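You operate a simulated robot arm through the tools that you are given. There is no shell and no other tool. Be economical: measure what you need, move in short steps, check, and stop when the job is done.

Carry out the task below with a simulated two-armed robot. There is one attempt and no reset: what you move stays moved.

JOB
Free the red notebook, push it fully into the flower press and clamp it again.
Fine: hold the press while winding, no finger under its plate; leave it on the console table.
Where things are to end (x, y in the base frame): flower press within 0.06 m of [0.64, 0.91].

It is judged by the outcome, as a careful person would: the job done as asked, and still so three seconds after it is handed in. It fails if anything else is knocked over, pushed out of place, dropped, spilled or broken.

ROBOT AND FRAMES
Two 7-joint arms with two-finger parallel grippers on one trunk, on a base that drives. Base frame: it is fixed to the floor where the robot stands at the start and does not move with it; the origin is under the middle of the robot, x ahead of it, y to its left, z up; the surface under the hand at the start is at about z = 0.74. Units: m, degrees, N and s.
The left shoulder is at the start at [0.07, 0.163, 1.12], the right one opposite. With the tool pointing down near the work surface each hand reaches from about 0.38 to 0.88 m from the robot's upright axis, wherever it stands, measured 20 degrees to its own side. Places, roughly: bed of the flower press [0.4, 0.1, 0.8]; pocket notebook [-1, -2.5, 1]; press crank [0.5, 0.1, 0.8]; top of the console table [0.7, 1.2, 0.8]. Payload 3.43 kg a hand.
The TCP of each hand is the grasp point between the finger pads, 0.034 m short of the fingertips. In the tool frame z runs along the fingers and y along their closing line. The gripper opens to 0.128 m. The fingers are 0.024 m wide and 0.012 m thick; the gripper's body (0.048 by 0.13 m) begins 0.096 m behind the TCP.
Orientation is told as [roll, pitch, yaw] about the base's x, y, z axes, in that order, counted from this pose: with the fingers straight down and closing along the base's y, the tool's x points along the base's -x, its y along +y and its z along -z.

CONTROLS
- The arms move only by the tool arm_command. It takes "left_motion", "right_motion" or both (then of equal length, played together; a hand with none holds still); each is a list of rows, each an object (a shift or turn left out is 0, a gripper value left out holds the last) with "xyz": the shift along the base's x, y, z in m, a list of three; "rot": the turn, a rotation vector about the base's x, y, z in degrees, a list of three. In form: [{"xyz": [x, y, z], "rot": [wx, wy, wz]}, ...]. A call has 1 to 10 rows; each row shifts and turns the commanded pose from where the row before left it. "left_grip" and "right_grip" are, for a hand that has rows, the closure in counts, from 0 (fully open) to 255 (shut), set as the call begins (left out, the last holds). Each row takes 0.2 s and may step no farther than 0.05 m and 8.6 degrees from the row before; otherwise, or with a gripper value out of range, the whole call is refused. A pose out of reach is approached as far as the arm can. The call stops where the force on the tool passes 50 N (or 10 N more than at its start, if that is more) or the arm is blocked; 0.2 s more then pass. Each finger travels about 0.153 m/s and halts on what it meets, pressing with about 39 N; the grip force reading is that of the motor and also rises with nothing between the fingers. The clock runs only during rows and for 0.2 s after the last one: add rows that do not move to give the fingers time. It gives the time, the measured TCP pose, the force on the tool (base axes), the opening and the grip force at its end, in the units of the frame above (readings bear some noise), with the torque about the TCP (base axes, N m) and any sound that the robot's microphone picked up.
- Cameras (640 x 400 px; columns grow to the right, rows downward): "scene" is now at [0.1228, 0.0449, 1.3394]; the picture's right is [0.52, -0.86, 0.00], its down [-0.57, -0.34, -0.75] and it looks along [0.64, 0.39, -0.66] (base axes); focal length 214 px, centre (320, 200). "left" rides on the left gripper at [0.076, 0.011, -0.16] in its tool frame; the picture's right is [-0.15, 0.99, 0.00], its down [-0.88, -0.13, -0.46] and it looks along [-0.45, -0.07, 0.89] (tool axes); focal length 234 px, centre (320, 200). "right" rides on the right gripper at [0.076, -0.011, -0.16] in its tool frame; the picture's right is [0.15, 0.99, 0.00], its down [-0.88, 0.13, -0.46] and it looks along [-0.45, 0.07, 0.89] (tool axes); focal length 234 px, centre (320, 200). There is no depth. A picture from a camera that has moved, and an enlarged one, comes with that camera's place and axes in the base frame and with its lens.
- camera(camera): a new picture of that camera. The clock stands still meanwhile.
- lift_body(by): slides the trunk up (or, below 0, down) by that many m; the arms and the scene camera ride with it, the base frame stays. It gives what a move gives, with no picture.
- roll_base(legs): drives the robot by 1 to 6 legs, each [ahead, left, turn to the left] in m, m and degrees, along the robot's own axes; the way and the turn of a leg run together, so that a leg with both is an arc; at most 1.5 m and 180 degrees a leg. The arms and the cameras ride along, it lands a little off, and it stops where it bumps. It gives what a move gives.
- aim_head(pan, tilt): turns the head with the scene camera to pan (to the left, within 86 degrees either way) and tilt (down, from -29 to 69), counted from straight ahead of the robot. It gives what a move gives.
- inspect(camera, box): a new picture of the part [left, top, right, bottom] of that camera's present view, enlarged. The clock stands still meanwhile.
- job_done(): hands the job in; it is judged then, once.

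Go step by step. Nothing tells you exact positions but the pictures and the camera data: compare them with the known pose of the tool, close in by small moves and look again before you grip or let go. The budget is 120 turns and 92 pictures, counting those below and the enlarged ones. Unless the task says otherwise, let go and move clear before handing in, and close with one line.

The tools are called after "Call:" as name(argument=value, ...) on one line, values as JSON. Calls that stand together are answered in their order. arm_command: Moves the arms, as the interface text tells. Its arguments: {"type":"object","properties":{"left_motion":{"type":"array","items":{"type":"object","properties":{"xyz":{"type":"array","items":{"type":"number"}},"rot":{"type":"array","items":{"type":"number"}}}}},"left_grip":{"type":"number"},"right_motion":{"type":"array","items":{"type":"object","properties":{"xyz":{"type":"array","items":{"type":"number"}},"rot":{"type":"array","items":{"type":"number"}}}}},"right_grip":{"type":"number"}},"required":[]} The other tools are called the same way: lift_body (by) slides the trunk up or down; roll_base (legs) drives the base; aim_head (pan, tilt) turns the head that bears the scene camera; camera (camera) takes a picture; inspect (camera, box) takes an enlarged picture of a part of a camera's view; job_done () hands the job in.

At the start:

```text
time_s: 0.0
left_eef_pos: [0.4999, 0.5004, 1.1757]
left_orientation: [0.0, 0.0, 0.0]
left_force: [0.6, 0.2, -0.5]
left_wrist_torque: [0.06, -0.02, 0.02]
left_opening: 0.1281
left_grip_force: 0.1
right_eef_pos: [0.517, 0.0611, 1.2102]
right_orientation: [0.0, 0.1, 0.0]
right_force: [0.7, -0.3, -0.1]
right_wrist_torque: [0.01, 0.0, 0.01]
right_opening: 0.1283
right_grip_force: 0.0
trunk travel left (down, up): [-0.6, 0.34]
robot x, y, heading: [-0.0009, 0.0012, -0.1]
head pan, tilt: [31.2, 41.5]
```

scene: 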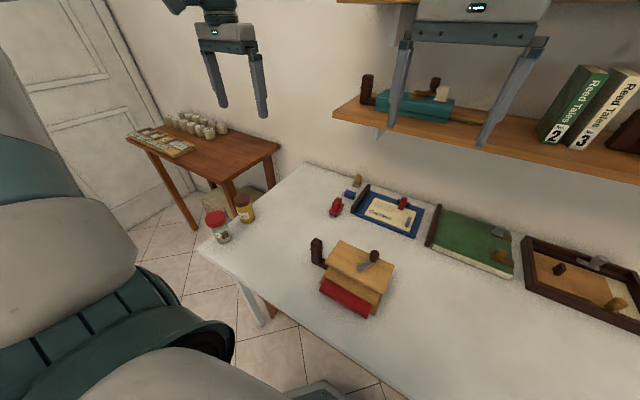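
right: 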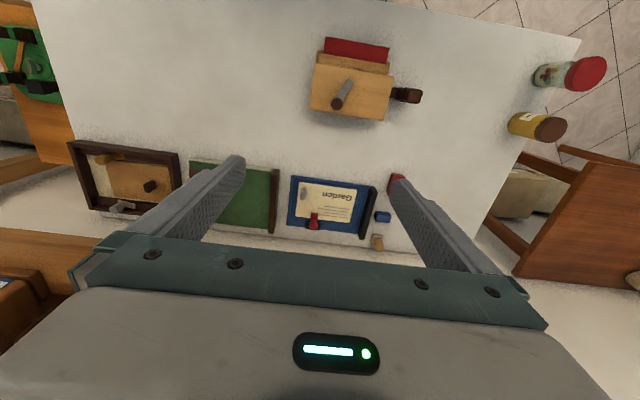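
left: 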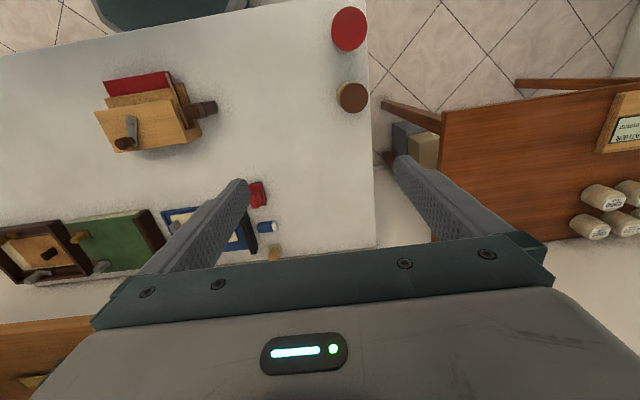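

I see the flower press on the white table, with something red sticking out toward me and a crank on top. I take a closer look before moving.

Call:
inspect(camera="scene", box=[280, 220, 420, 330])

Call:
inspect(camera="right", box=[280, 20, 440, 130])

Call:
inspect(camera="scene", box=[110, 90, 300, 230])

```text
3.64 times, centred on (350, 275) of scene
camera zoom: at [0.1228, 0.0449, 1.3394], right [0.52, -0.86, 0.0], down [-0.57, -0.34, -0.75], along [0.64, 0.39, -0.66], focal length 780 px, centre (211, -73)
```

zoom: 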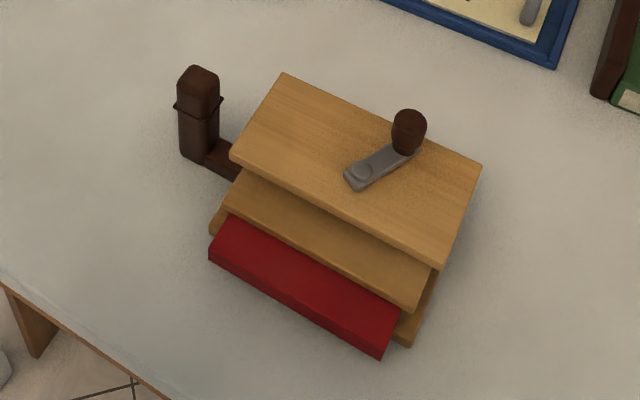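

```text
3.64 times, centred on (360, 75) of right
camera zoom: at [0.4419, 0.0506, 1.3712], right [-0.15, 0.99, 0.0], down [0.88, 0.13, 0.46], along [0.45, 0.07, -0.89], focal length 852 px, centre (174, 654)
```

zoom: 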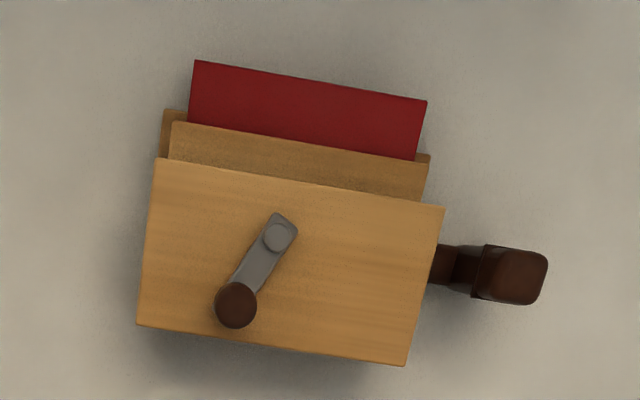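

```text
2.86 times, centred on (205, 160) of scene
camera zoom: at [0.1228, 0.0449, 1.3394], right [0.52, -0.86, 0.0], down [-0.57, -0.34, -0.75], along [0.64, 0.39, -0.66], focal length 613 px, centre (649, 314)
```

zoom: 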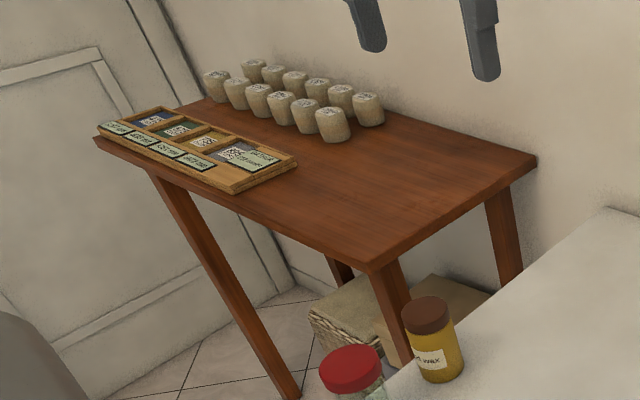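

The press has a bed, a moving plate, a top board with the crank (pivot about [0.441, 0.113, 0.83], knob about [0.476, 0.093, 0.863]) and a side handle post near [0.441, 0.248], top at z≈0.85. I turn both hands so that they close along x: left for the handle, right for the crank.

Call:
arm_command(left_motion=[{"rot": [0, 0, -8.5], "xyz": [-0.006, -0.02, -0.01]}, {"rot": [0, 0, -8.5], "xyz": [-0.006, -0.02, -0.01]}, {"rot": [0, 0, -8.5], "xyz": [-0.006, -0.02, -0.01]}, {"rot": [0, 0, -8.5], "xyz": [-0.006, -0.02, -0.01]}, {"rot": [0, 0, -8.5], "xyz": [-0.006, -0.02, -0.01]}, {"rot": [0, 0, -8.5], "xyz": [-0.006, -0.02, -0.01]}, {"rot": [0, 0, -8.5], "xyz": [-0.006, -0.02, -0.01]}, {"rot": [0, 0, -8.5], "xyz": [-0.006, -0.02, -0.01]}, {"rot": [0, 0, -8.5], "xyz": [-0.006, -0.01, -0.01]}, {"rot": [0, 0, -8.5], "xyz": [-0.006, -0.01, -0.01]}], right_motion=[{"rot": [0, 0, 8.5], "xyz": [0, -0.01, -0.01]}, {"rot": [0, 0, 8.5], "xyz": [0, -0.01, -0.01]}, {"rot": [0, 0, 8.5], "xyz": [0, -0.01, -0.01]}, {"rot": [0, 0, 8.5], "xyz": [0, -0.01, -0.01]}, {"rot": [0, 0, 8.5], "xyz": [0, -0.01, -0.01]}, {"rot": [0, 0, 8.5], "xyz": [0, -0.01, -0.01]}, {"rot": [0, 0, 8.5], "xyz": [0, -0.01, -0.01]}, {"rot": [0, 0, 8.5], "xyz": [0, -0.01, -0.01]}, {"rot": [0, 0, 8.5], "xyz": [0, 0, -0.01]}, {"rot": [0, 0, 8.5], "xyz": [0, 0, -0.01]}])

```text
time_s: 2.2
left_eef_pos: [0.4377, 0.3199, 1.0763]
left_orientation: [0.0, 0.0, -85.0]
left_force: [-1.0, -0.7, 0.1]
left_wrist_torque: [0.0, 0.02, -0.01]
left_opening: 0.1279
left_grip_force: 0.0
right_eef_pos: [0.5057, -0.0172, 1.1104]
right_orientation: [0.0, 0.1, 85.0]
right_force: [-0.5, -0.1, 0.4]
right_wrist_torque: [-0.02, -0.01, -0.01]
right_opening: 0.1282
right_grip_force: 0.2
right hand out of reach, approached as far as the arm can: row 10
trunk travel left (down, up): [-0.6, 0.34]
robot x, y, heading: [-0.0006, -0.0019, 0.1]
head pan, tilt: [31.2, 41.5]
```

Both hands are turned, with the right at its limit near this yaw. I look from both wrist cameras to refine the handle and knob positions.

Call:
camera(camera="left")

Call:
camera(camera="right")

Call:
camera(camera="scene")

```text
85 pictures are left
camera left: at [0.4405, 0.3966, 1.2356], right [1.0, -0.06, 0.0], down [-0.05, -0.89, 0.46], along [-0.03, -0.46, -0.89], focal length 234 px, centre (320, 200)
```

left: 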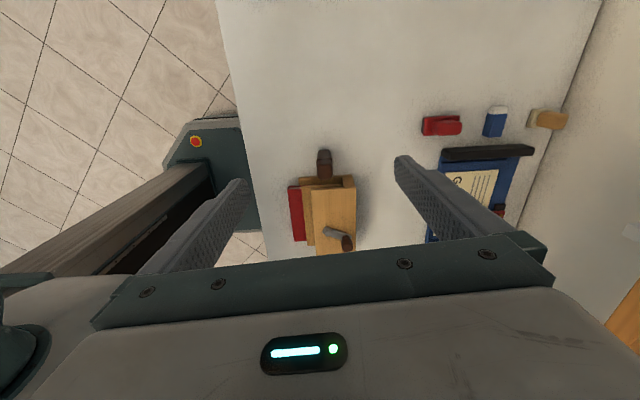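

```text
84 pictures are left
camera right: at [0.5096, -0.0934, 1.2701], right [-1.0, -0.06, 0.0], down [-0.05, 0.89, 0.46], along [-0.03, 0.46, -0.89], focal length 234 px, centre (320, 200)
```

right: 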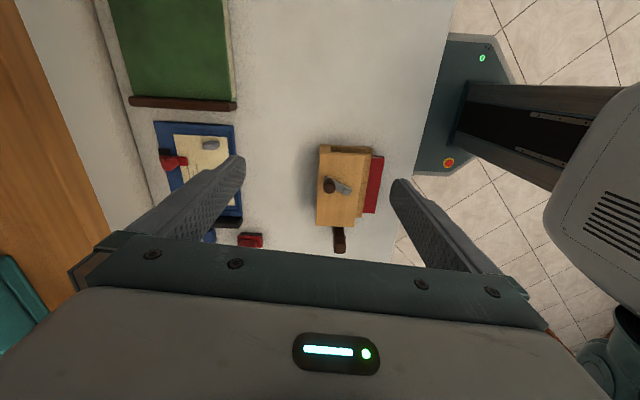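

```text
83 pictures are left
camera scene: at [0.123, 0.0444, 1.3394], right [0.52, -0.86, 0.0], down [-0.57, -0.34, -0.75], along [0.64, 0.39, -0.66], focal length 214 px, centre (320, 200)
```

scene: 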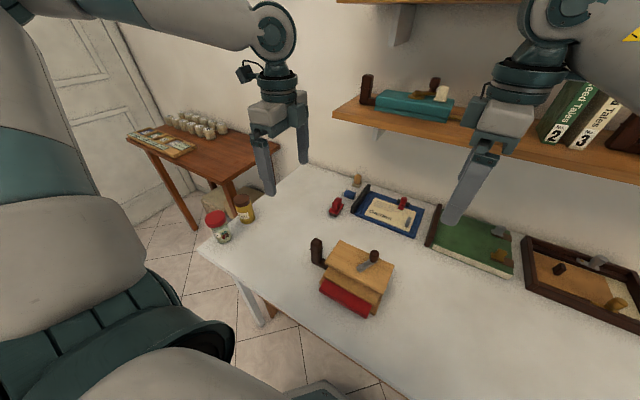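

The left hand lines up well with the handle. I zoom in on the press from both wrists for precise positions.

Call:
inspect(camera="left", box=[270, 140, 390, 260])

Call:
inspect(camera="right", box=[290, 135, 400, 260])

```text
3.33 times, centred on (330, 200) of left
camera zoom: at [0.4405, 0.3966, 1.2356], right [1.0, -0.06, 0.0], down [-0.05, -0.89, 0.46], along [-0.03, -0.46, -0.89], focal length 781 px, centre (287, 200)
```

zoom: 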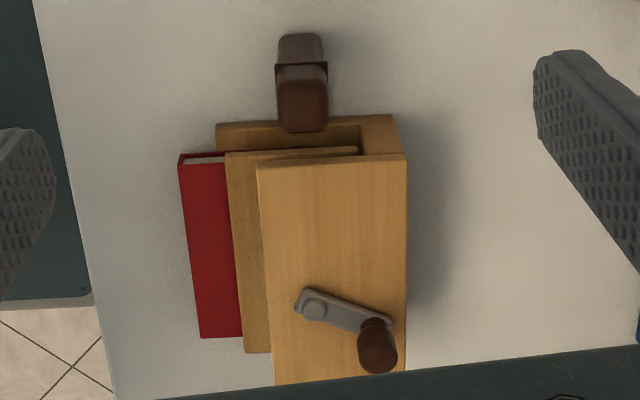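

```text
3.20 times, centred on (345, 198) of right
camera zoom: at [0.5096, -0.0934, 1.2701], right [-1.0, -0.06, 0.0], down [-0.05, 0.89, 0.46], along [-0.03, 0.46, -0.89], focal length 749 px, centre (240, 208)
```

zoom: 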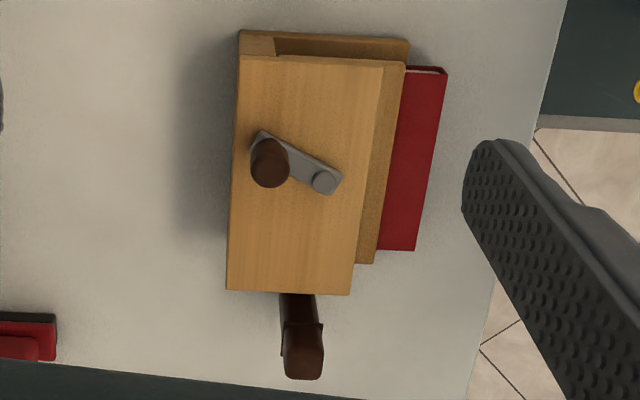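

Triangulated from both: handle post at (0.441, 0.249) with top 0.841, crank pivot (0.440, 0.1105), knob (0.478, 0.090) with top about 0.855. I come down above each and check.

Call:
arm_command(left_motion=[{"xyz": [0.001, -0.02, -0.045]}, {"xyz": [0.001, -0.02, -0.045]}, {"xyz": [0.001, -0.02, -0.045]}, {"xyz": [0, -0.011, -0.045]}, {}], right_motion=[{"xyz": [-0.007, 0.027, -0.04]}, {"xyz": [-0.007, 0.027, -0.04]}, {"xyz": [-0.007, 0.027, -0.04]}, {"xyz": [-0.007, 0.026, -0.035]}, {}])

Call:
inspect(camera="left", box=[140, 60, 500, 260])

Call:
inspect(camera="right", box=[140, 60, 500, 260])

```text
time_s: 3.4
left_eef_pos: [0.443, 0.2467, 0.8988]
left_orientation: [0.1, 0.0, -84.9]
left_force: [-0.3, 0.4, -1.4]
left_wrist_torque: [0.01, -0.01, -0.02]
left_opening: 0.1284
left_grip_force: 0.0
right_eef_pos: [0.4729, 0.09, 0.9537]
right_orientation: [0.0, 0.0, 85.0]
right_force: [-0.3, -0.5, 0.6]
right_wrist_torque: [0.0, -0.02, 0.0]
right_opening: 0.1281
right_grip_force: 0.0
trunk travel left (down, up): [-0.6, 0.34]
robot x, y, heading: [-0.0024, 0.0012, -0.1]
head pan, tilt: [31.2, 41.5]
```

```text
1.78 times, centred on (320, 160) of left
camera zoom: at [0.4457, 0.3245, 1.0578], right [1.0, -0.06, 0.0], down [-0.05, -0.89, 0.46], along [-0.03, -0.46, -0.89], focal length 416 px, centre (320, 271)
```

zoom: 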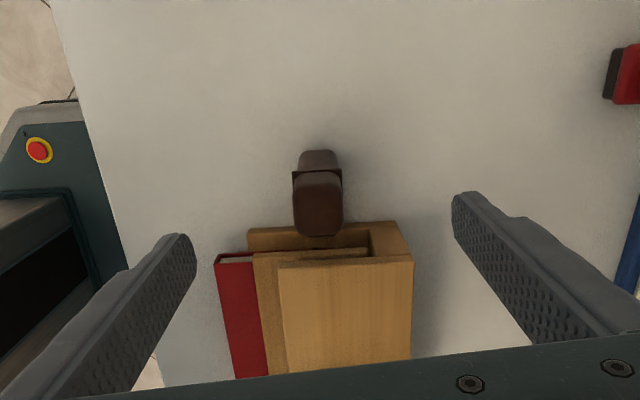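

```text
1.78 times, centred on (320, 160) of right
camera zoom: at [0.4784, 0.0131, 1.1148], right [-1.0, -0.06, 0.0], down [-0.05, 0.89, 0.46], along [-0.03, 0.46, -0.89], focal length 416 px, centre (320, 271)
```

zoom: 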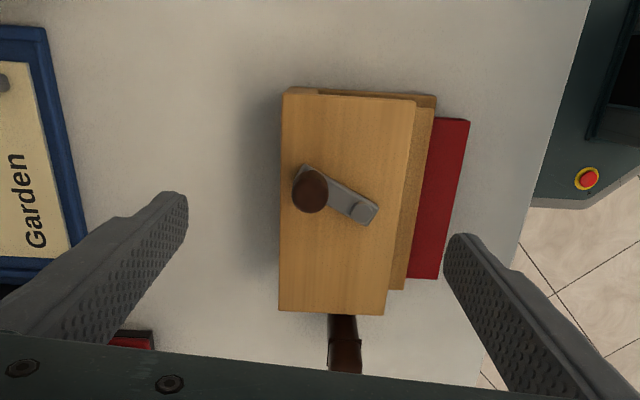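

Both are aligned within a few millimetres. I lower the left hand around the handle and grip it, and the right hand around the knob without gripping yet.

Call:
arm_command(left_motion=[{"xyz": [0, 0.002, -0.04]}, {"xyz": [-0.001, 0.002, -0.04]}, {"xyz": [0, 0, -0.014]}, {}], right_motion=[{"xyz": [0.004, 0, -0.04]}, {"xyz": [0.002, 0, -0.03]}, {"xyz": [0, 0, -0.01]}, {}])

Call:
arm_command(left_motion=[{}, {}, {}, {}], left_grip=255)

Call:
camera(camera="scene")

Call:
camera(camera="right")

```text
time_s: 4.4
left_eef_pos: [0.4436, 0.2555, 0.8017]
left_orientation: [-0.1, 0.0, -85.0]
left_force: [0.8, 0.2, -0.3]
left_wrist_torque: [-0.01, -0.02, -0.01]
left_opening: 0.1278
left_grip_force: 0.1
right_eef_pos: [0.4823, 0.0908, 0.8712]
right_orientation: [0.2, 0.0, 85.0]
right_force: [-0.7, -0.3, -0.5]
right_wrist_torque: [0.02, 0.02, 0.04]
right_opening: 0.1277
right_grip_force: 0.2
trunk travel left (down, up): [-0.6, 0.34]
robot x, y, heading: [-0.0033, -0.0, -0.1]
head pan, tilt: [31.2, 41.5]
```

```text
time_s: 5.4
left_eef_pos: [0.4444, 0.2544, 0.8022]
left_orientation: [0.1, -0.1, -84.9]
left_force: [-1.7, -0.2, -0.2]
left_wrist_torque: [-0.14, -0.08, -0.26]
left_opening: 0.0278
left_grip_force: 39.0
right_eef_pos: [0.4815, 0.0917, 0.8724]
right_orientation: [0.0, 0.0, 85.0]
right_force: [-0.4, -0.5, -0.3]
right_wrist_torque: [-0.05, -0.01, -0.02]
right_opening: 0.128
right_grip_force: 0.1
trunk travel left (down, up): [-0.6, 0.34]
robot x, y, heading: [-0.0016, 0.004, -0.1]
head pan, tilt: [31.2, 41.5]
```

```text
78 pictures are left
camera scene: at [0.1228, 0.0448, 1.3393], right [0.52, -0.86, 0.0], down [-0.57, -0.34, -0.75], along [0.64, 0.39, -0.66], focal length 214 px, centre (320, 200)
```

scene: 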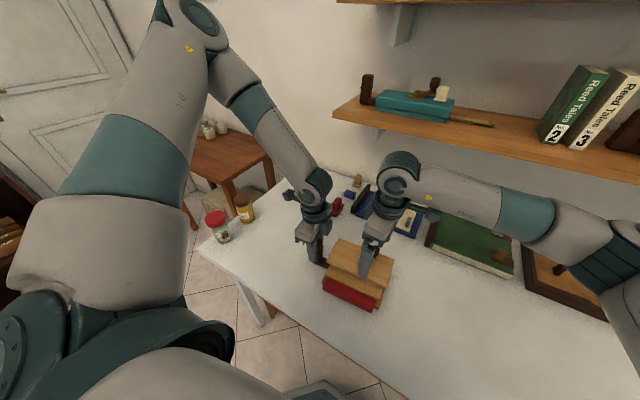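

```text
77 pictures are left
camera right: at [0.4873, 0.0146, 1.0318], right [-1.0, -0.06, 0.0], down [-0.05, 0.89, 0.46], along [-0.03, 0.45, -0.89], focal length 234 px, centre (320, 200)
```

right: 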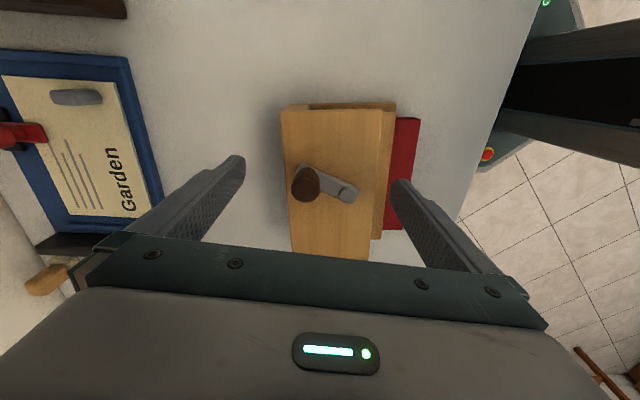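

The handle is held; the grip squared the press by about 5°, so the pivot is now near (0.454, 0.110) and the knob near (0.491, 0.091). I shift the right hand and grip the knob.

Call:
arm_command(right_motion=[{"xyz": [0.01, 0, -0.004]}, {}])

Call:
arm_command(right_motion=[{}, {}, {}, {}], right_grip=255)

Call:
inspect(camera="right", box=[220, 80, 440, 260])

```text
time_s: 6.0
left_eef_pos: [0.4428, 0.254, 0.8025]
left_orientation: [-0.1, 0.0, -85.0]
left_force: [-1.0, -1.2, -0.4]
left_wrist_torque: [-0.14, 0.0, -0.25]
left_opening: 0.0276
left_grip_force: 39.0
right_eef_pos: [0.492, 0.0906, 0.8673]
right_orientation: [0.0, 0.1, 84.9]
right_force: [-0.1, -0.4, -0.3]
right_wrist_torque: [-0.02, -0.02, -0.01]
right_opening: 0.1285
right_grip_force: 0.0
trunk travel left (down, up): [-0.6, 0.34]
robot x, y, heading: [-0.0012, 0.0006, -0.1]
head pan, tilt: [31.2, 41.5]
```

```text
time_s: 7.0
left_eef_pos: [0.4438, 0.2541, 0.803]
left_orientation: [-0.1, -0.1, -85.0]
left_force: [-11.8, 3.5, 3.1]
left_wrist_torque: [-0.51, -0.38, -1.4]
left_opening: 0.0278
left_grip_force: 37.8
right_eef_pos: [0.4918, 0.0896, 0.8662]
right_orientation: [0.0, 0.0, 85.0]
right_force: [12.0, -3.9, 0.7]
right_wrist_torque: [0.21, -0.41, -0.21]
right_opening: 0.0226
right_grip_force: 39.3
trunk travel left (down, up): [-0.6, 0.34]
robot x, y, heading: [0.0019, 0.0026, -0.1]
head pan, tilt: [31.2, 41.5]
```

```text
2.22 times, centred on (330, 170) of right
camera zoom: at [0.4969, 0.0138, 1.028], right [-1.0, -0.06, 0.0], down [-0.05, 0.89, 0.46], along [-0.03, 0.45, -0.89], focal length 520 px, centre (298, 267)
```

zoom: 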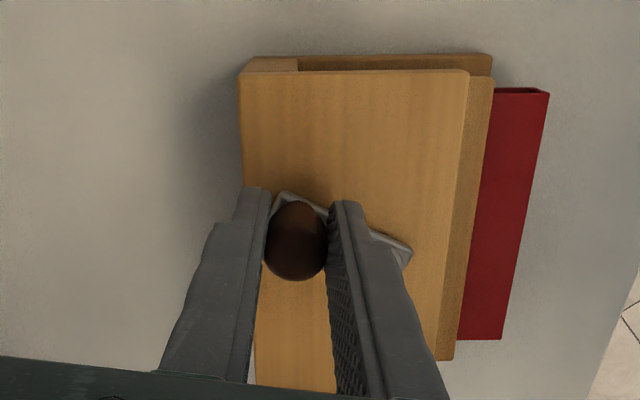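

The knob is held. I try the first 45° counter-clockwise (loosening) in small steps and watch the forces.

Call:
arm_command(right_motion=[{"xyz": [0.0038, 0.0106, 0]}, {"xyz": [0.0008, 0.0112, 0]}, {"xyz": [-0.002, 0.011, 0]}, {}])

Call:
inspect(camera="right", box=[220, 80, 440, 260])

```text
time_s: 8.0
left_eef_pos: [0.4434, 0.2542, 0.8009]
left_orientation: [0.0, 0.3, -85.0]
left_force: [-11.9, 24.1, 8.4]
left_wrist_torque: [0.19, -0.71, -1.17]
left_opening: 0.0277
left_grip_force: 38.9
right_eef_pos: [0.4953, 0.123, 0.8679]
right_orientation: [-0.1, 0.1, 85.0]
right_force: [15.1, -21.5, -0.7]
right_wrist_torque: [-0.97, -0.4, 0.27]
right_opening: 0.0225
right_grip_force: 39.1
trunk travel left (down, up): [-0.6, 0.34]
robot x, y, heading: [0.0029, -0.0014, -0.0]
head pan, tilt: [31.2, 41.5]
```

```text
2.22 times, centred on (330, 170) of right
camera zoom: at [0.4998, 0.0477, 1.0288], right [-1.0, -0.06, 0.0], down [-0.05, 0.89, 0.45], along [-0.03, 0.45, -0.89], focal length 520 px, centre (298, 267)
```

zoom: 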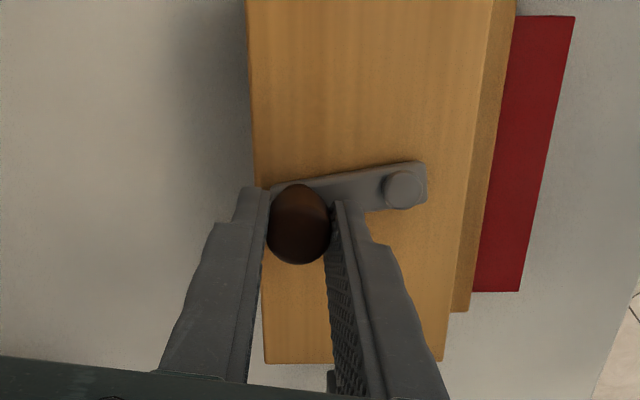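

The crank turned about 45° cleanly and the press stayed put. I continue counter-clockwise by another 90°.

Call:
arm_command(right_motion=[{"xyz": [-0.0048, 0.0101, 0]}, {"xyz": [-0.0073, 0.0086, 0]}, {"xyz": [-0.0093, 0.0063, 0]}, {"xyz": [-0.0106, 0.0038, 0]}, {"xyz": [-0.0112, 0.0008, 0]}, {"xyz": [-0.011, -0.002, 0]}, {}])

Call:
inspect(camera="right", box=[220, 40, 440, 260])

Call:
inspect(camera="scene", box=[280, 220, 420, 330])

```text
time_s: 9.6
left_eef_pos: [0.4438, 0.252, 0.8018]
left_orientation: [0.1, -0.2, -84.9]
left_force: [2.4, -2.4, 1.4]
left_wrist_torque: [-0.78, 0.2, 0.42]
left_opening: 0.0277
left_grip_force: 39.0
right_eef_pos: [0.4396, 0.1523, 0.8707]
right_orientation: [0.1, -0.1, 85.1]
right_force: [0.6, 0.1, -0.5]
right_wrist_torque: [0.04, 0.02, 0.01]
right_opening: 0.0
right_grip_force: 33.3
trunk travel left (down, up): [-0.6, 0.34]
robot x, y, heading: [-0.0007, 0.0031, -0.0]
head pan, tilt: [31.2, 41.5]
```

```text
1.82 times, centred on (330, 150) of right
camera zoom: at [0.4451, 0.0745, 1.0308], right [-1.0, -0.06, 0.0], down [-0.05, 0.89, 0.46], along [-0.03, 0.46, -0.89], focal length 426 px, centre (302, 291)
```

zoom: 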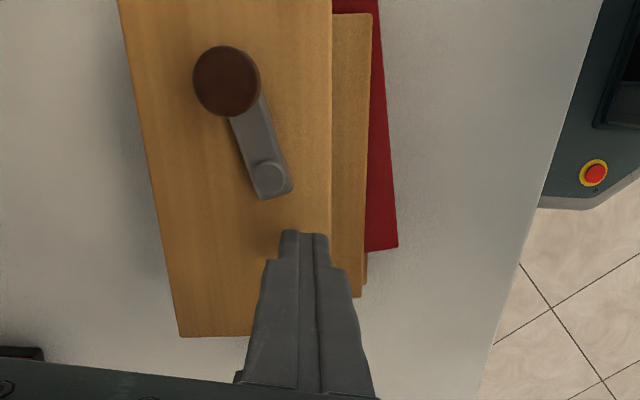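

```text
3.64 times, centred on (350, 275) of scene
camera zoom: at [0.1231, 0.0449, 1.3394], right [0.52, -0.86, 0.0], down [-0.57, -0.34, -0.75], along [0.64, 0.39, -0.66], focal length 780 px, centre (211, -73)
```

zoom: 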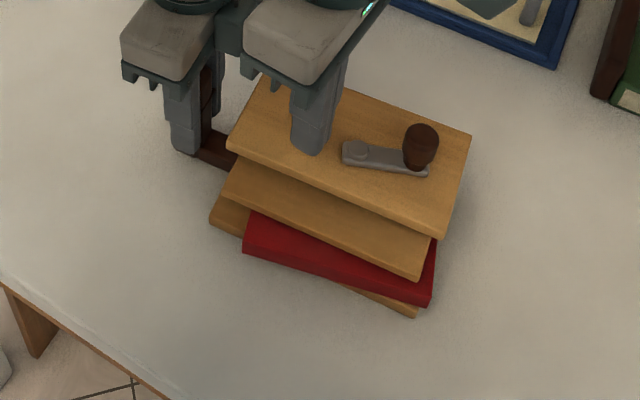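

The knob slipped out of the grip partway and the crank swung to about -69°. The press is still held at the same yaw, but the notebook seems to have shifted, so I raise the right hand and look more carefully.

Call:
arm_command(right_motion=[{"xyz": [0, -0.02, 0.04]}, {"xyz": [0, -0.04, 0.02]}, {"xyz": [0, -0.04, 0.0]}, {"xyz": [0, -0.04, 0.0]}], right_grip=120)

Call:
inspect(camera="scene", box=[300, 230, 410, 320])

Call:
inspect(camera="right", box=[200, 60, 460, 260])

Call:
inspect(camera="left", box=[200, 60, 460, 260])

```text
time_s: 10.6
left_eef_pos: [0.4436, 0.2538, 0.8027]
left_orientation: [0.0, 0.2, -84.9]
left_force: [2.3, -1.3, 2.0]
left_wrist_torque: [-0.88, -0.21, 0.47]
left_opening: 0.0278
left_grip_force: 39.1
right_eef_pos: [0.4414, 0.0103, 0.932]
right_orientation: [0.0, 0.0, 85.1]
right_force: [-1.1, -0.1, 0.0]
right_wrist_torque: [0.02, 0.02, 0.01]
right_opening: 0.0676
right_grip_force: 0.1
trunk travel left (down, up): [-0.6, 0.34]
robot x, y, heading: [-0.0008, 0.0009, -0.0]
head pan, tilt: [31.2, 41.5]
```

```text
4.44 times, centred on (355, 275) of scene
camera zoom: at [0.1226, 0.0435, 1.3395], right [0.52, -0.86, 0.0], down [-0.57, -0.34, -0.75], along [0.64, 0.39, -0.66], focal length 953 px, centre (164, -133)
```

zoom: 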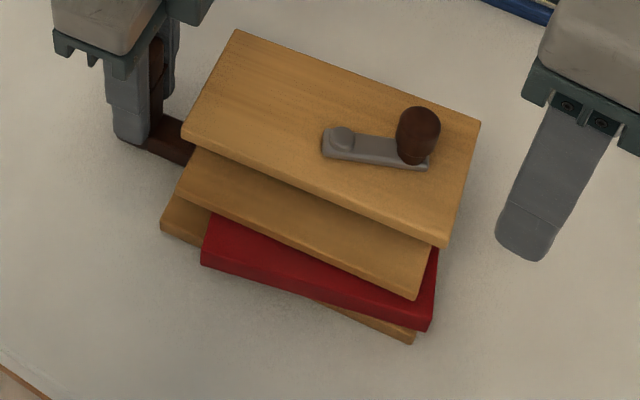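

```text
2.00 times, centred on (330, 160) of right
camera zoom: at [0.4454, -0.0664, 1.0921], right [-1.0, -0.06, 0.0], down [-0.05, 0.89, 0.46], along [-0.03, 0.46, -0.89], focal length 468 px, centre (300, 280)
```

zoom: 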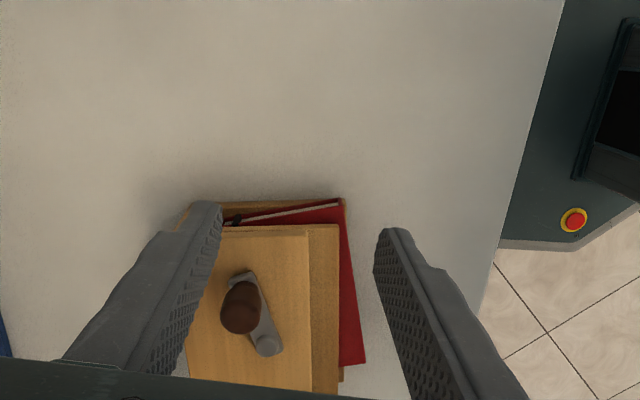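

```text
2.00 times, centred on (330, 160) of left
camera zoom: at [0.4461, 0.3305, 0.9618], right [1.0, -0.06, 0.0], down [-0.05, -0.89, 0.45], along [-0.03, -0.45, -0.89], focal length 468 px, centre (300, 280)
```

zoom: 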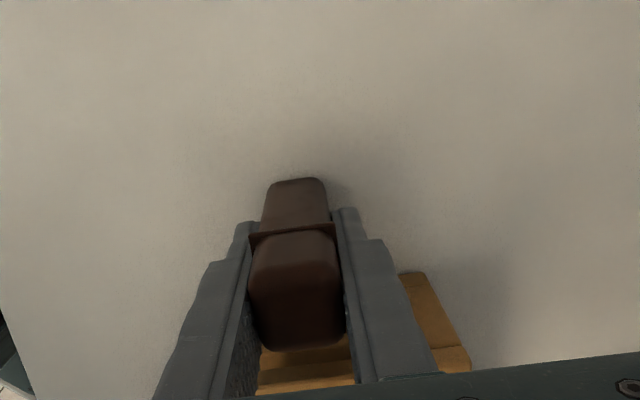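

The notebook is now loose: it lies skewed about 10° and still sticks out at its left front. I turn the right hand back square to the press and bring it in front of the notebook, with the fingers spread so that a two-point push will square it.

Call:
arm_command(right_motion=[{"rot": [0, 0, -8], "xyz": [-0.005, 0, 0.01]}, {"rot": [0, 0, -8], "xyz": [-0.01, 0, 0.01]}, {"rot": [0, 0, -8], "xyz": [-0.01, 0.01, 0]}, {"rot": [0, 0, -8], "xyz": [-0.01, 0.01, 0]}, {"rot": [0, 0, -8], "xyz": [-0.01, 0.01, 0]}, {"rot": [0, 0, -8], "xyz": [-0.01, 0.01, 0]}, {"rot": [0, 0, -8], "xyz": [-0.01, 0.01, 0]}, {"rot": [0, 0, -8], "xyz": [-0.01, 0.01, 0]}, {"rot": [0, 0, -8], "xyz": [-0.01, 0.01, 0]}, {"rot": [0, 0, -8], "xyz": [-0.015, 0.01, 0]}], right_grip=85)

Call:
camera(camera="right")

Call:
camera(camera="scene")

```text
time_s: 12.8
left_eef_pos: [0.4439, 0.2551, 0.802]
left_orientation: [0.0, 0.0, -84.9]
left_force: [-0.5, 1.9, 0.1]
left_wrist_torque: [-0.31, -0.13, 0.03]
left_opening: 0.0279
left_grip_force: 39.2
right_eef_pos: [0.3409, 0.0909, 0.949]
right_orientation: [-0.1, 0.0, 5.0]
right_force: [-1.3, -0.1, 0.6]
right_wrist_torque: [0.0, 0.01, 0.0]
right_opening: 0.0851
right_grip_force: 0.0
trunk travel left (down, up): [-0.6, 0.34]
robot x, y, heading: [-0.0017, -0.0004, -0.1]
head pan, tilt: [31.2, 41.5]
```

```text
69 pictures are left
camera right: at [0.2674, 0.0735, 1.1093], right [-0.23, 0.97, 0.0], down [0.87, 0.2, 0.46], along [0.44, 0.1, -0.89], focal length 234 px, centre (320, 200)
```

right: 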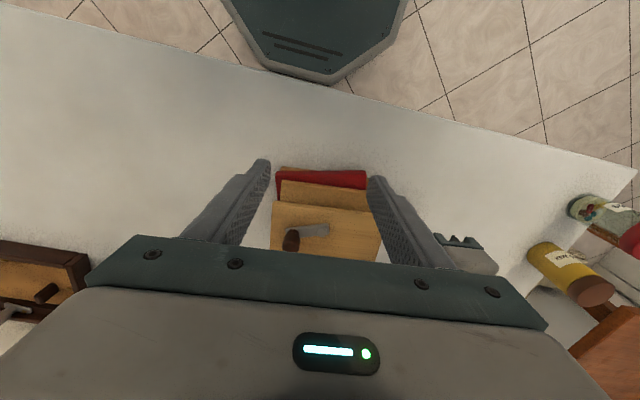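

```text
68 pictures are left
camera scene: at [0.1228, 0.0454, 1.3393], right [0.52, -0.86, 0.0], down [-0.57, -0.34, -0.75], along [0.64, 0.39, -0.66], focal length 214 px, centre (320, 200)
```

scene: 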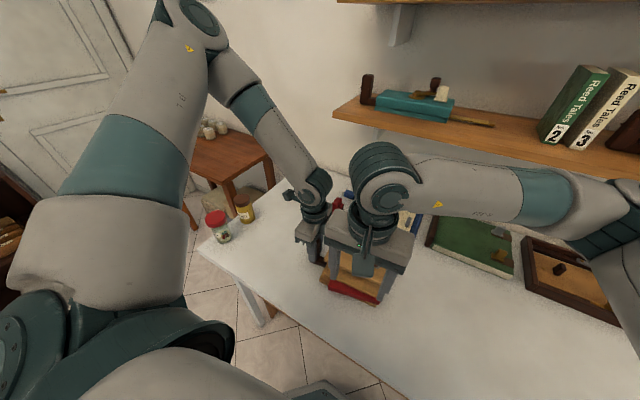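

The reach at x≈0.34 is fine. I zoom in on the press front.

Call:
inspect(camera="right", box=[250, 140, 400, 270])

```text
3.08 times, centred on (325, 205) of right
camera zoom: at [0.2674, 0.0735, 1.1093], right [-0.23, 0.97, 0.0], down [0.87, 0.2, 0.46], along [0.44, 0.1, -0.89], focal length 720 px, centre (305, 185)
```

zoom: 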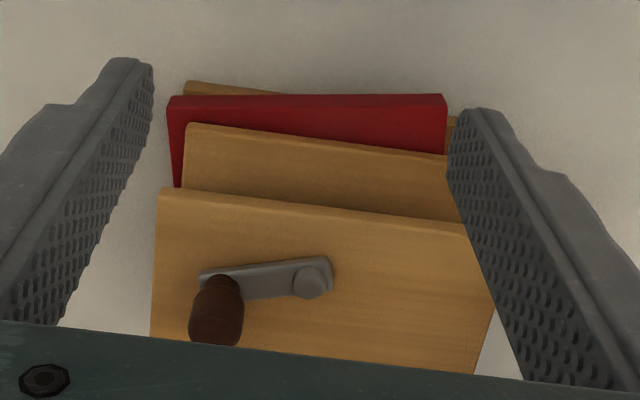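

The notebook's front edge runs from about (0.401, 0.035) to (0.368, 0.167), and the plate's front edge is at x≈0.395–0.407. I descend in front of it, with the tips just above bed level.

Call:
arm_command(right_motion=[{"xyz": [-0.004, 0.007, -0.045]}, {"xyz": [-0.002, 0.007, -0.045]}, {"xyz": [0, 0, -0.04]}, {"xyz": [0, 0, -0.02]}, {}])

Call:
camera(camera="right")

Call:
inspect(camera="scene", box=[300, 230, 410, 320])

```text
time_s: 14.0
left_eef_pos: [0.4436, 0.2549, 0.8022]
left_orientation: [0.0, 0.0, -84.9]
left_force: [0.6, 0.0, -3.3]
left_wrist_torque: [0.25, -0.04, -0.01]
left_opening: 0.0279
left_grip_force: 39.1
right_eef_pos: [0.335, 0.104, 0.7997]
right_orientation: [0.1, 0.0, 5.0]
right_force: [-0.1, -0.4, -0.1]
right_wrist_torque: [-0.01, 0.02, -0.02]
right_opening: 0.0851
right_grip_force: 0.1
trunk travel left (down, up): [-0.6, 0.34]
robot x, y, heading: [-0.0029, -0.0049, -0.1]
head pan, tilt: [31.2, 41.5]
```

```text
66 pictures are left
camera right: at [0.2604, 0.0871, 0.9603], right [-0.23, 0.97, 0.0], down [0.87, 0.21, 0.46], along [0.44, 0.11, -0.89], focal length 234 px, centre (320, 200)
```

right: 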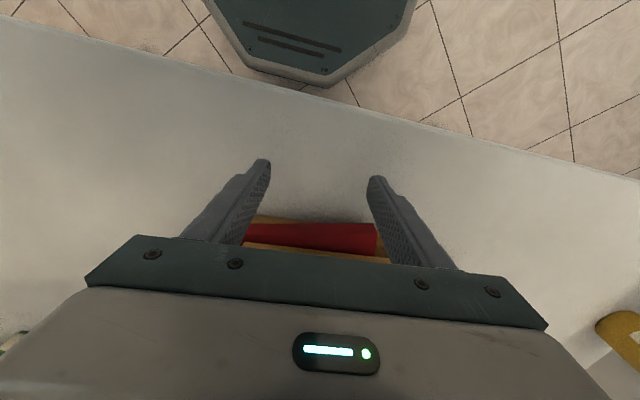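

```text
4.44 times, centred on (355, 275) of scene
camera zoom: at [0.1231, 0.0449, 1.3393], right [0.52, -0.86, 0.0], down [-0.57, -0.34, -0.75], along [0.64, 0.39, -0.66], focal length 953 px, centre (164, -133)
```

zoom: 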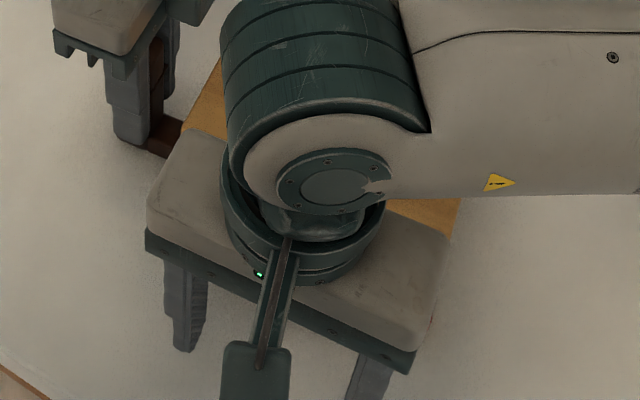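

I push the notebook in slowly along the press axis.

Call:
arm_command(right_motion=[{"xyz": [0.008, 0.0007, 0]}, {"xyz": [0.008, 0.0007, 0]}, {"xyz": [0.008, 0.0007, 0]}, {"xyz": [0.006, 0.0005, 0]}, {"xyz": [0.006, 0.0005, 0]}, {"xyz": [0.005, 0.0004, 0]}, {"xyz": [0.005, 0.0004, 0]}, {}])

Call:
camera(camera="right")

```text
time_s: 15.8
left_eef_pos: [0.4426, 0.2552, 0.8005]
left_orientation: [0.0, -0.1, -84.9]
left_force: [1.0, -0.3, -2.2]
left_wrist_torque: [0.25, -0.05, 0.17]
left_opening: 0.0277
left_grip_force: 38.6
right_eef_pos: [0.3811, 0.1098, 0.8]
right_orientation: [0.0, 0.0, 5.1]
right_force: [-0.8, 0.1, 0.2]
right_wrist_torque: [0.03, 0.04, 0.05]
right_opening: 0.0857
right_grip_force: 0.5
trunk travel left (down, up): [-0.6, 0.34]
robot x, y, heading: [-0.0016, -0.0029, -0.1]
head pan, tilt: [31.2, 41.5]
```

```text
64 pictures are left
camera right: at [0.3071, 0.0923, 0.96], right [-0.23, 0.97, 0.0], down [0.87, 0.21, 0.46], along [0.44, 0.11, -0.89], focal length 234 px, centre (320, 200)
```

right: 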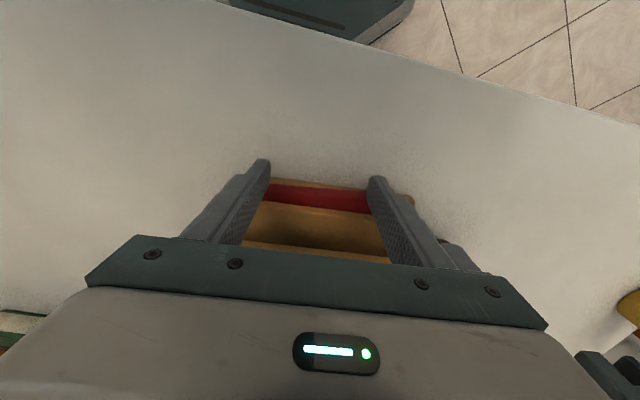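

The notebook slides freely and has squared up. I keep pushing until it stops.

Call:
arm_command(right_motion=[{"xyz": [0.004, 0.0004, 0]}, {"xyz": [0.004, 0.0004, 0]}, {"xyz": [0.003, 0.0003, 0]}, {}])

Call:
inspect(camera="right", box=[220, 150, 440, 280])

```text
time_s: 16.8
left_eef_pos: [0.445, 0.2537, 0.8025]
left_orientation: [0.1, 0.0, -84.9]
left_force: [12.4, 0.8, -7.7]
left_wrist_torque: [0.47, -0.43, 1.03]
left_opening: 0.0278
left_grip_force: 39.1
right_eef_pos: [0.3894, 0.1105, 0.7992]
right_orientation: [0.0, 0.1, 5.2]
right_force: [-12.7, -1.2, 5.3]
right_wrist_torque: [0.27, 0.36, 0.6]
right_opening: 0.0854
right_grip_force: 0.3
trunk travel left (down, up): [-0.6, 0.34]
robot x, y, heading: [-0.0043, -0.0033, 0.1]
head pan, tilt: [31.2, 41.5]
```

```text
2.91 times, centred on (330, 215) of right
camera zoom: at [0.3167, 0.0925, 0.9598], right [-0.23, 0.97, 0.0], down [0.87, 0.21, 0.45], along [0.44, 0.11, -0.89], focal length 681 px, centre (291, 156)
```

zoom: 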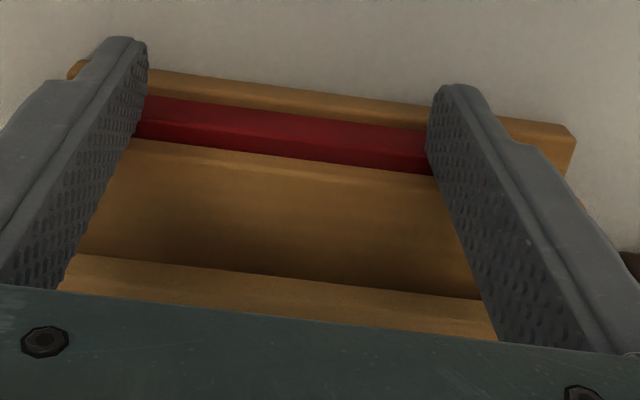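

Contact of about 13 N: the notebook front is now behind the bed's front edge. I press slightly more to see whether it is really at its stop.

Call:
arm_command(right_motion=[{"xyz": [0.004, 0.0004, 0]}, {}])

Call:
inspect(camera="right", box=[220, 150, 440, 280])

```text
time_s: 17.4
left_eef_pos: [0.4445, 0.2544, 0.8027]
left_orientation: [0.2, 0.0, -84.9]
left_force: [20.6, 8.9, -6.3]
left_wrist_torque: [0.23, -0.63, 1.44]
left_opening: 0.0286
left_grip_force: 38.8
right_eef_pos: [0.3948, 0.11, 0.8]
right_orientation: [-0.1, 0.1, 5.1]
right_force: [-23.4, -7.6, 9.0]
right_wrist_torque: [0.2, 0.59, 0.99]
right_opening: 0.0821
right_grip_force: 0.0
trunk travel left (down, up): [-0.6, 0.34]
robot x, y, heading: [0.0032, -0.0033, 0.0]
head pan, tilt: [31.2, 41.5]
```

```text
2.91 times, centred on (330, 215) of right
camera zoom: at [0.3201, 0.0931, 0.9599], right [-0.23, 0.97, 0.0], down [0.87, 0.21, 0.45], along [0.44, 0.11, -0.89], focal length 681 px, centre (291, 156)
```

zoom: 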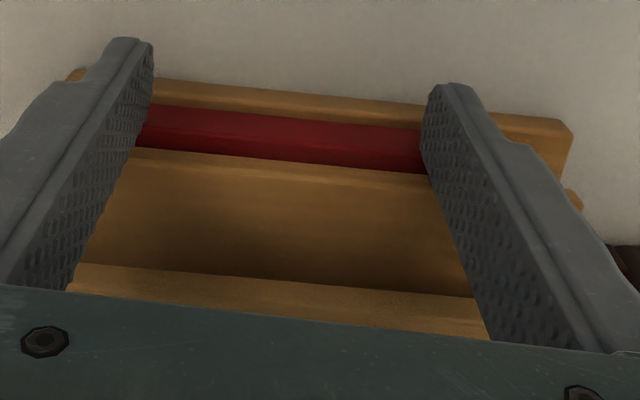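

The press itself began to give, and the notebook did not move relative to it, so this is the stop. I back off, rise and look.

Call:
arm_command(right_motion=[{"xyz": [-0.01, 0, 0]}, {"xyz": [-0.03, 0, 0]}, {"xyz": [-0.01, -0.02, 0.04]}, {"xyz": [0, -0.05, 0.0]}, {"xyz": [0, -0.05, 0.02]}, {"xyz": [0, -0.05, 0.02]}])

Call:
inspect(camera="scene", box=[300, 230, 410, 320])

Call:
camera(camera="right")

```text
refused: row 5 steps farther than a row can; nothing moved
```

```text
4.44 times, centred on (355, 275) of scene
camera zoom: at [0.1224, 0.045, 1.3395], right [0.52, -0.86, 0.0], down [-0.57, -0.34, -0.75], along [0.64, 0.39, -0.66], focal length 953 px, centre (164, -133)
```

zoom: 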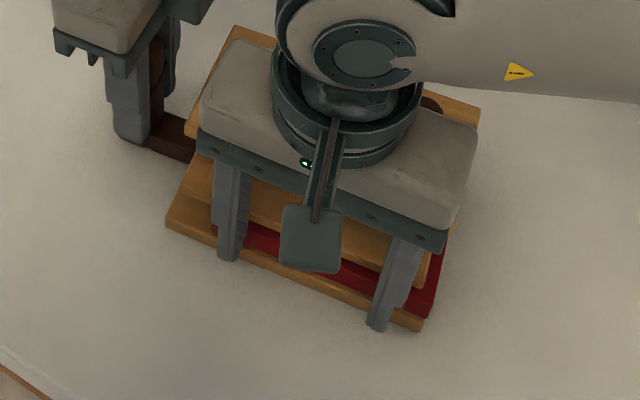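

```text
60 pictures are left
camera right: at [0.3201, 0.0931, 0.9599], right [-0.23, 0.97, 0.0], down [0.87, 0.21, 0.45], along [0.44, 0.11, -0.89], focal length 234 px, centre (320, 200)
```

right: 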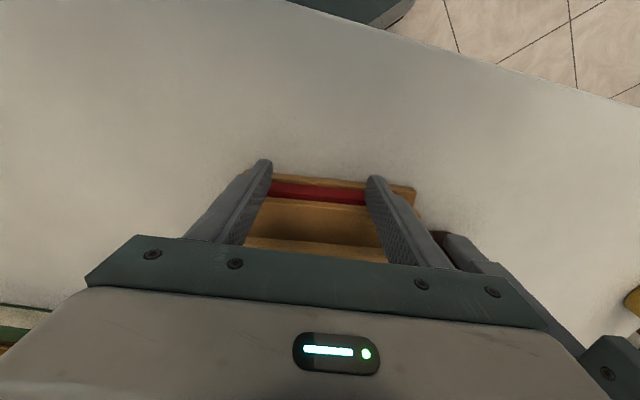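

The notebook still overhangs the bed slightly on the right (-y) side. I back off within the step limits and look from above.

Call:
arm_command(right_motion=[{"xyz": [-0.01, 0, 0]}, {"xyz": [-0.03, 0, 0]}, {"xyz": [-0.01, -0.02, 0.04]}, {"xyz": [0, -0.04, 0.01]}, {"xyz": [0.02, -0.04, 0.01]}, {"xyz": [0.02, -0.03, 0.01]}, {"xyz": [0.03, -0.01, 0.03]}, {}])

Call:
inspect(camera="scene", box=[300, 230, 410, 320])

Call:
camera(camera="right")

```text
time_s: 19.2
left_eef_pos: [0.4446, 0.2541, 0.8019]
left_orientation: [0.0, -0.1, -84.9]
left_force: [-0.8, 0.5, -3.8]
left_wrist_torque: [0.32, -0.02, 0.03]
left_opening: 0.0279
left_grip_force: 38.8
right_eef_pos: [0.4189, -0.0298, 0.8998]
right_orientation: [0.0, 0.0, 5.0]
right_force: [0.4, 0.4, -0.5]
right_wrist_torque: [0.04, 0.01, 0.02]
right_opening: 0.0854
right_grip_force: 0.1
trunk travel left (down, up): [-0.6, 0.34]
robot x, y, heading: [0.0042, -0.0008, -0.2]
head pan, tilt: [31.2, 41.5]
```

```text
4.44 times, centred on (355, 275) of scene
camera zoom: at [0.1232, 0.0448, 1.3393], right [0.52, -0.86, 0.0], down [-0.57, -0.34, -0.75], along [0.64, 0.39, -0.66], focal length 953 px, centre (164, -133)
```

zoom: 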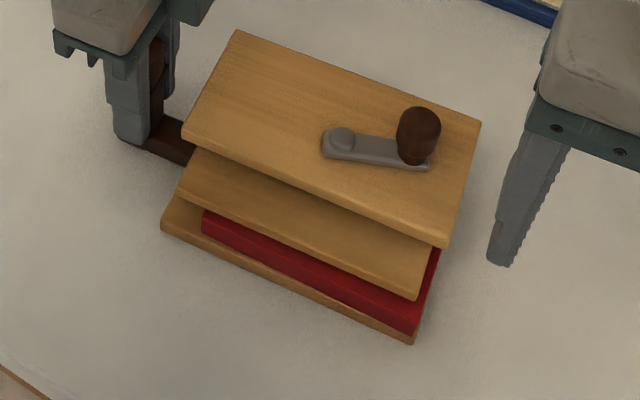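

```text
58 pictures are left
camera right: at [0.3432, -0.0468, 1.0608], right [-0.23, 0.97, 0.0], down [0.87, 0.21, 0.46], along [0.44, 0.11, -0.89], focal length 234 px, centre (320, 200)
```

right: 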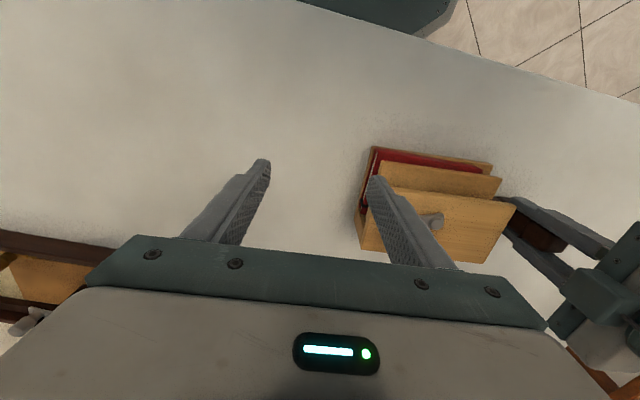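

The notebook is in, slightly behind the bed's front edge. I check its right edge.

Call:
inspect(camera="right", box=[330, 130, 530, 280])

```text
2.67 times, centred on (430, 205) of right
camera zoom: at [0.3432, -0.0468, 1.0608], right [-0.23, 0.97, 0.0], down [0.87, 0.21, 0.46], along [0.44, 0.11, -0.89], focal length 624 px, centre (27, 187)
```

zoom: 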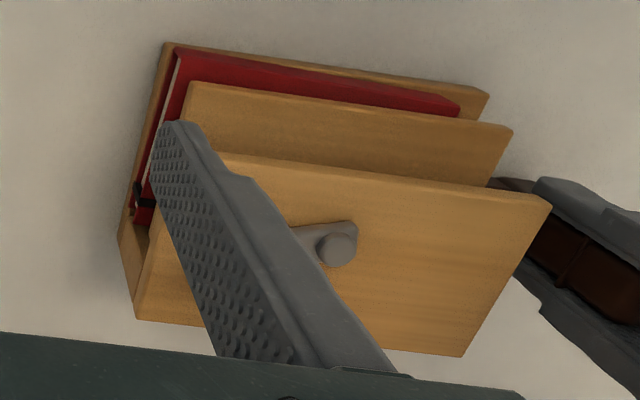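

The notebook lies within the bed and against the back. Before winding I need to know which way the crank tightens, so I turn the right hand back to yaw ~85 and tilt it to view the plate gap from the side.

Call:
arm_command(right_motion=[{"rot": [0, 0, 8], "xyz": [0, -0.03, 0.01]}, {"rot": [0, 0, 8], "xyz": [0, -0.03, 0.01]}, {"rot": [0, 0, 8], "xyz": [0.005, -0.02, 0]}, {"rot": [0, 0, 8], "xyz": [0.005, -0.02, 0]}, {"rot": [0, 0, 8], "xyz": [0.005, -0.02, 0]}, {"rot": [0, 0, 8], "xyz": [0.005, -0.01, 0]}, {"rot": [0, 0, 8], "xyz": [0.005, -0.01, 0]}, {"rot": [0, 0, 8], "xyz": [0.005, 0, 0]}, {"rot": [0, 0, 8], "xyz": [0, 0, 0]}, {"rot": [0, 0, 8], "xyz": [0, 0, 0]}], right_grip=0)

Call:
arm_command(right_motion=[{"rot": [8, 0, 0], "xyz": [0, 0, 0]}, {"rot": [8, 0, 0], "xyz": [0, 0, 0]}, {"rot": [8, 0, 0], "xyz": [0, 0, 0]}, {"rot": [8, 0, 0], "xyz": [0, 0, 0]}, {"rot": [8, 0, 0], "xyz": [0, 0, 0]}, {}])

Call:
camera(camera="right")

```text
time_s: 21.4
left_eef_pos: [0.4443, 0.2545, 0.801]
left_orientation: [0.0, 0.1, -84.9]
left_force: [-0.2, -0.8, -3.1]
left_wrist_torque: [0.44, 0.01, -0.01]
left_opening: 0.0278
left_grip_force: 39.0
right_eef_pos: [0.4462, -0.1692, 0.9199]
right_orientation: [0.1, 0.0, 81.0]
right_force: [1.0, 0.0, -0.5]
right_wrist_torque: [-0.03, 0.01, -0.03]
right_opening: 0.1278
right_grip_force: 0.0
right hand out of reach, approached as far as the arm can: row 10
trunk travel left (down, up): [-0.6, 0.34]
robot x, y, heading: [-0.0016, 0.0019, 0.1]
head pan, tilt: [31.2, 41.5]
```

```text
time_s: 22.8
left_eef_pos: [0.4442, 0.2542, 0.8025]
left_orientation: [0.0, 0.1, -84.8]
left_force: [0.9, 1.4, -2.0]
left_wrist_torque: [0.11, -0.03, 0.09]
left_opening: 0.0278
left_grip_force: 39.2
right_eef_pos: [0.4469, -0.0905, 0.9647]
right_orientation: [4.5, -26.8, 79.9]
right_force: [-0.2, -1.1, -0.5]
right_wrist_torque: [-0.05, -0.03, -0.03]
right_opening: 0.1279
right_grip_force: 0.0
right hand out of reach, approached as far as the arm can: row 1, 2, 3, 5
trunk travel left (down, up): [-0.6, 0.34]
robot x, y, heading: [-0.0013, -0.0, 0.1]
head pan, tilt: [31.2, 41.5]
```

```text
56 pictures are left
camera right: at [0.4462, -0.2312, 1.0718], right [-1.0, 0.01, 0.0], down [0.01, 0.59, 0.81], along [0.01, 0.81, -0.59], focal length 234 px, centre (320, 200)
```

right: 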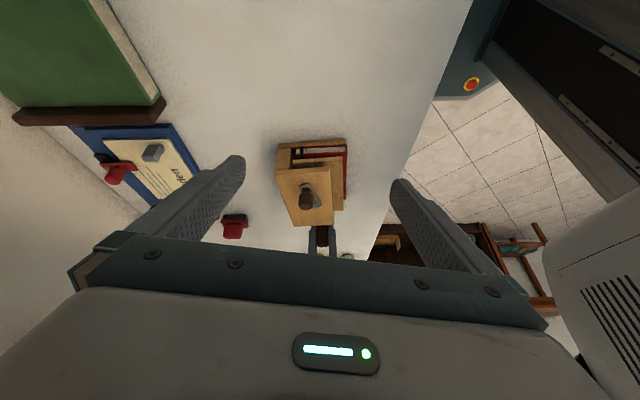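

Call:
inspect(camera="right", box=[265, 130, 360, 235])

```text
3.81 times, centred on (312, 182) of right
camera zoom: at [0.4462, -0.2312, 1.0718], right [-1.0, 0.01, 0.0], down [0.01, 0.59, 0.81], along [0.01, 0.81, -0.59], focal length 892 px, centre (349, 267)
```

zoom: 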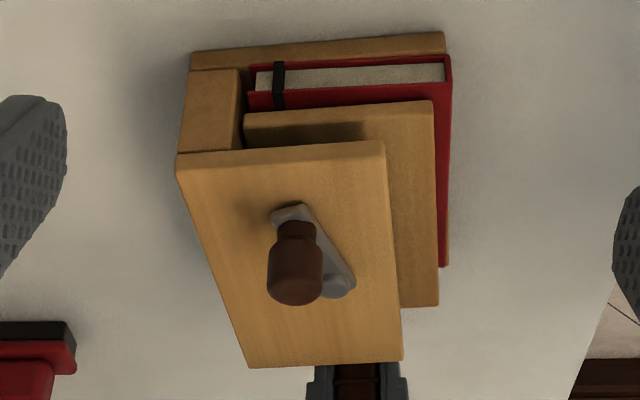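

I see the notebook against the back column and flush at the front; the crank is at about -69°. I bring the hand upright again, to line it up with the crank and test clockwise using the pads' faces rather than friction.

Call:
arm_command(right_motion=[{"rot": [-8, 0, 0]}, {"rot": [-8, 0, 0]}, {"rot": [-8, 0, 0]}, {"rot": [-4, 0, 0]}, {}], right_grip=130)

```text
time_s: 24.0
left_eef_pos: [0.4428, 0.2536, 0.8016]
left_orientation: [0.0, -0.1, -84.9]
left_force: [-0.1, 0.4, -3.1]
left_wrist_torque: [0.18, -0.05, -0.01]
left_opening: 0.0279
left_grip_force: 38.8
right_eef_pos: [0.4479, -0.0915, 0.963]
right_orientation: [-0.2, 1.1, 80.9]
right_force: [0.0, -0.4, 0.1]
right_wrist_torque: [-0.03, -0.03, 0.02]
right_opening: 0.0627
right_grip_force: 0.0
trunk travel left (down, up): [-0.6, 0.34]
robot x, y, heading: [-0.0031, -0.0028, 0.0]
head pan, tilt: [31.2, 41.5]
```

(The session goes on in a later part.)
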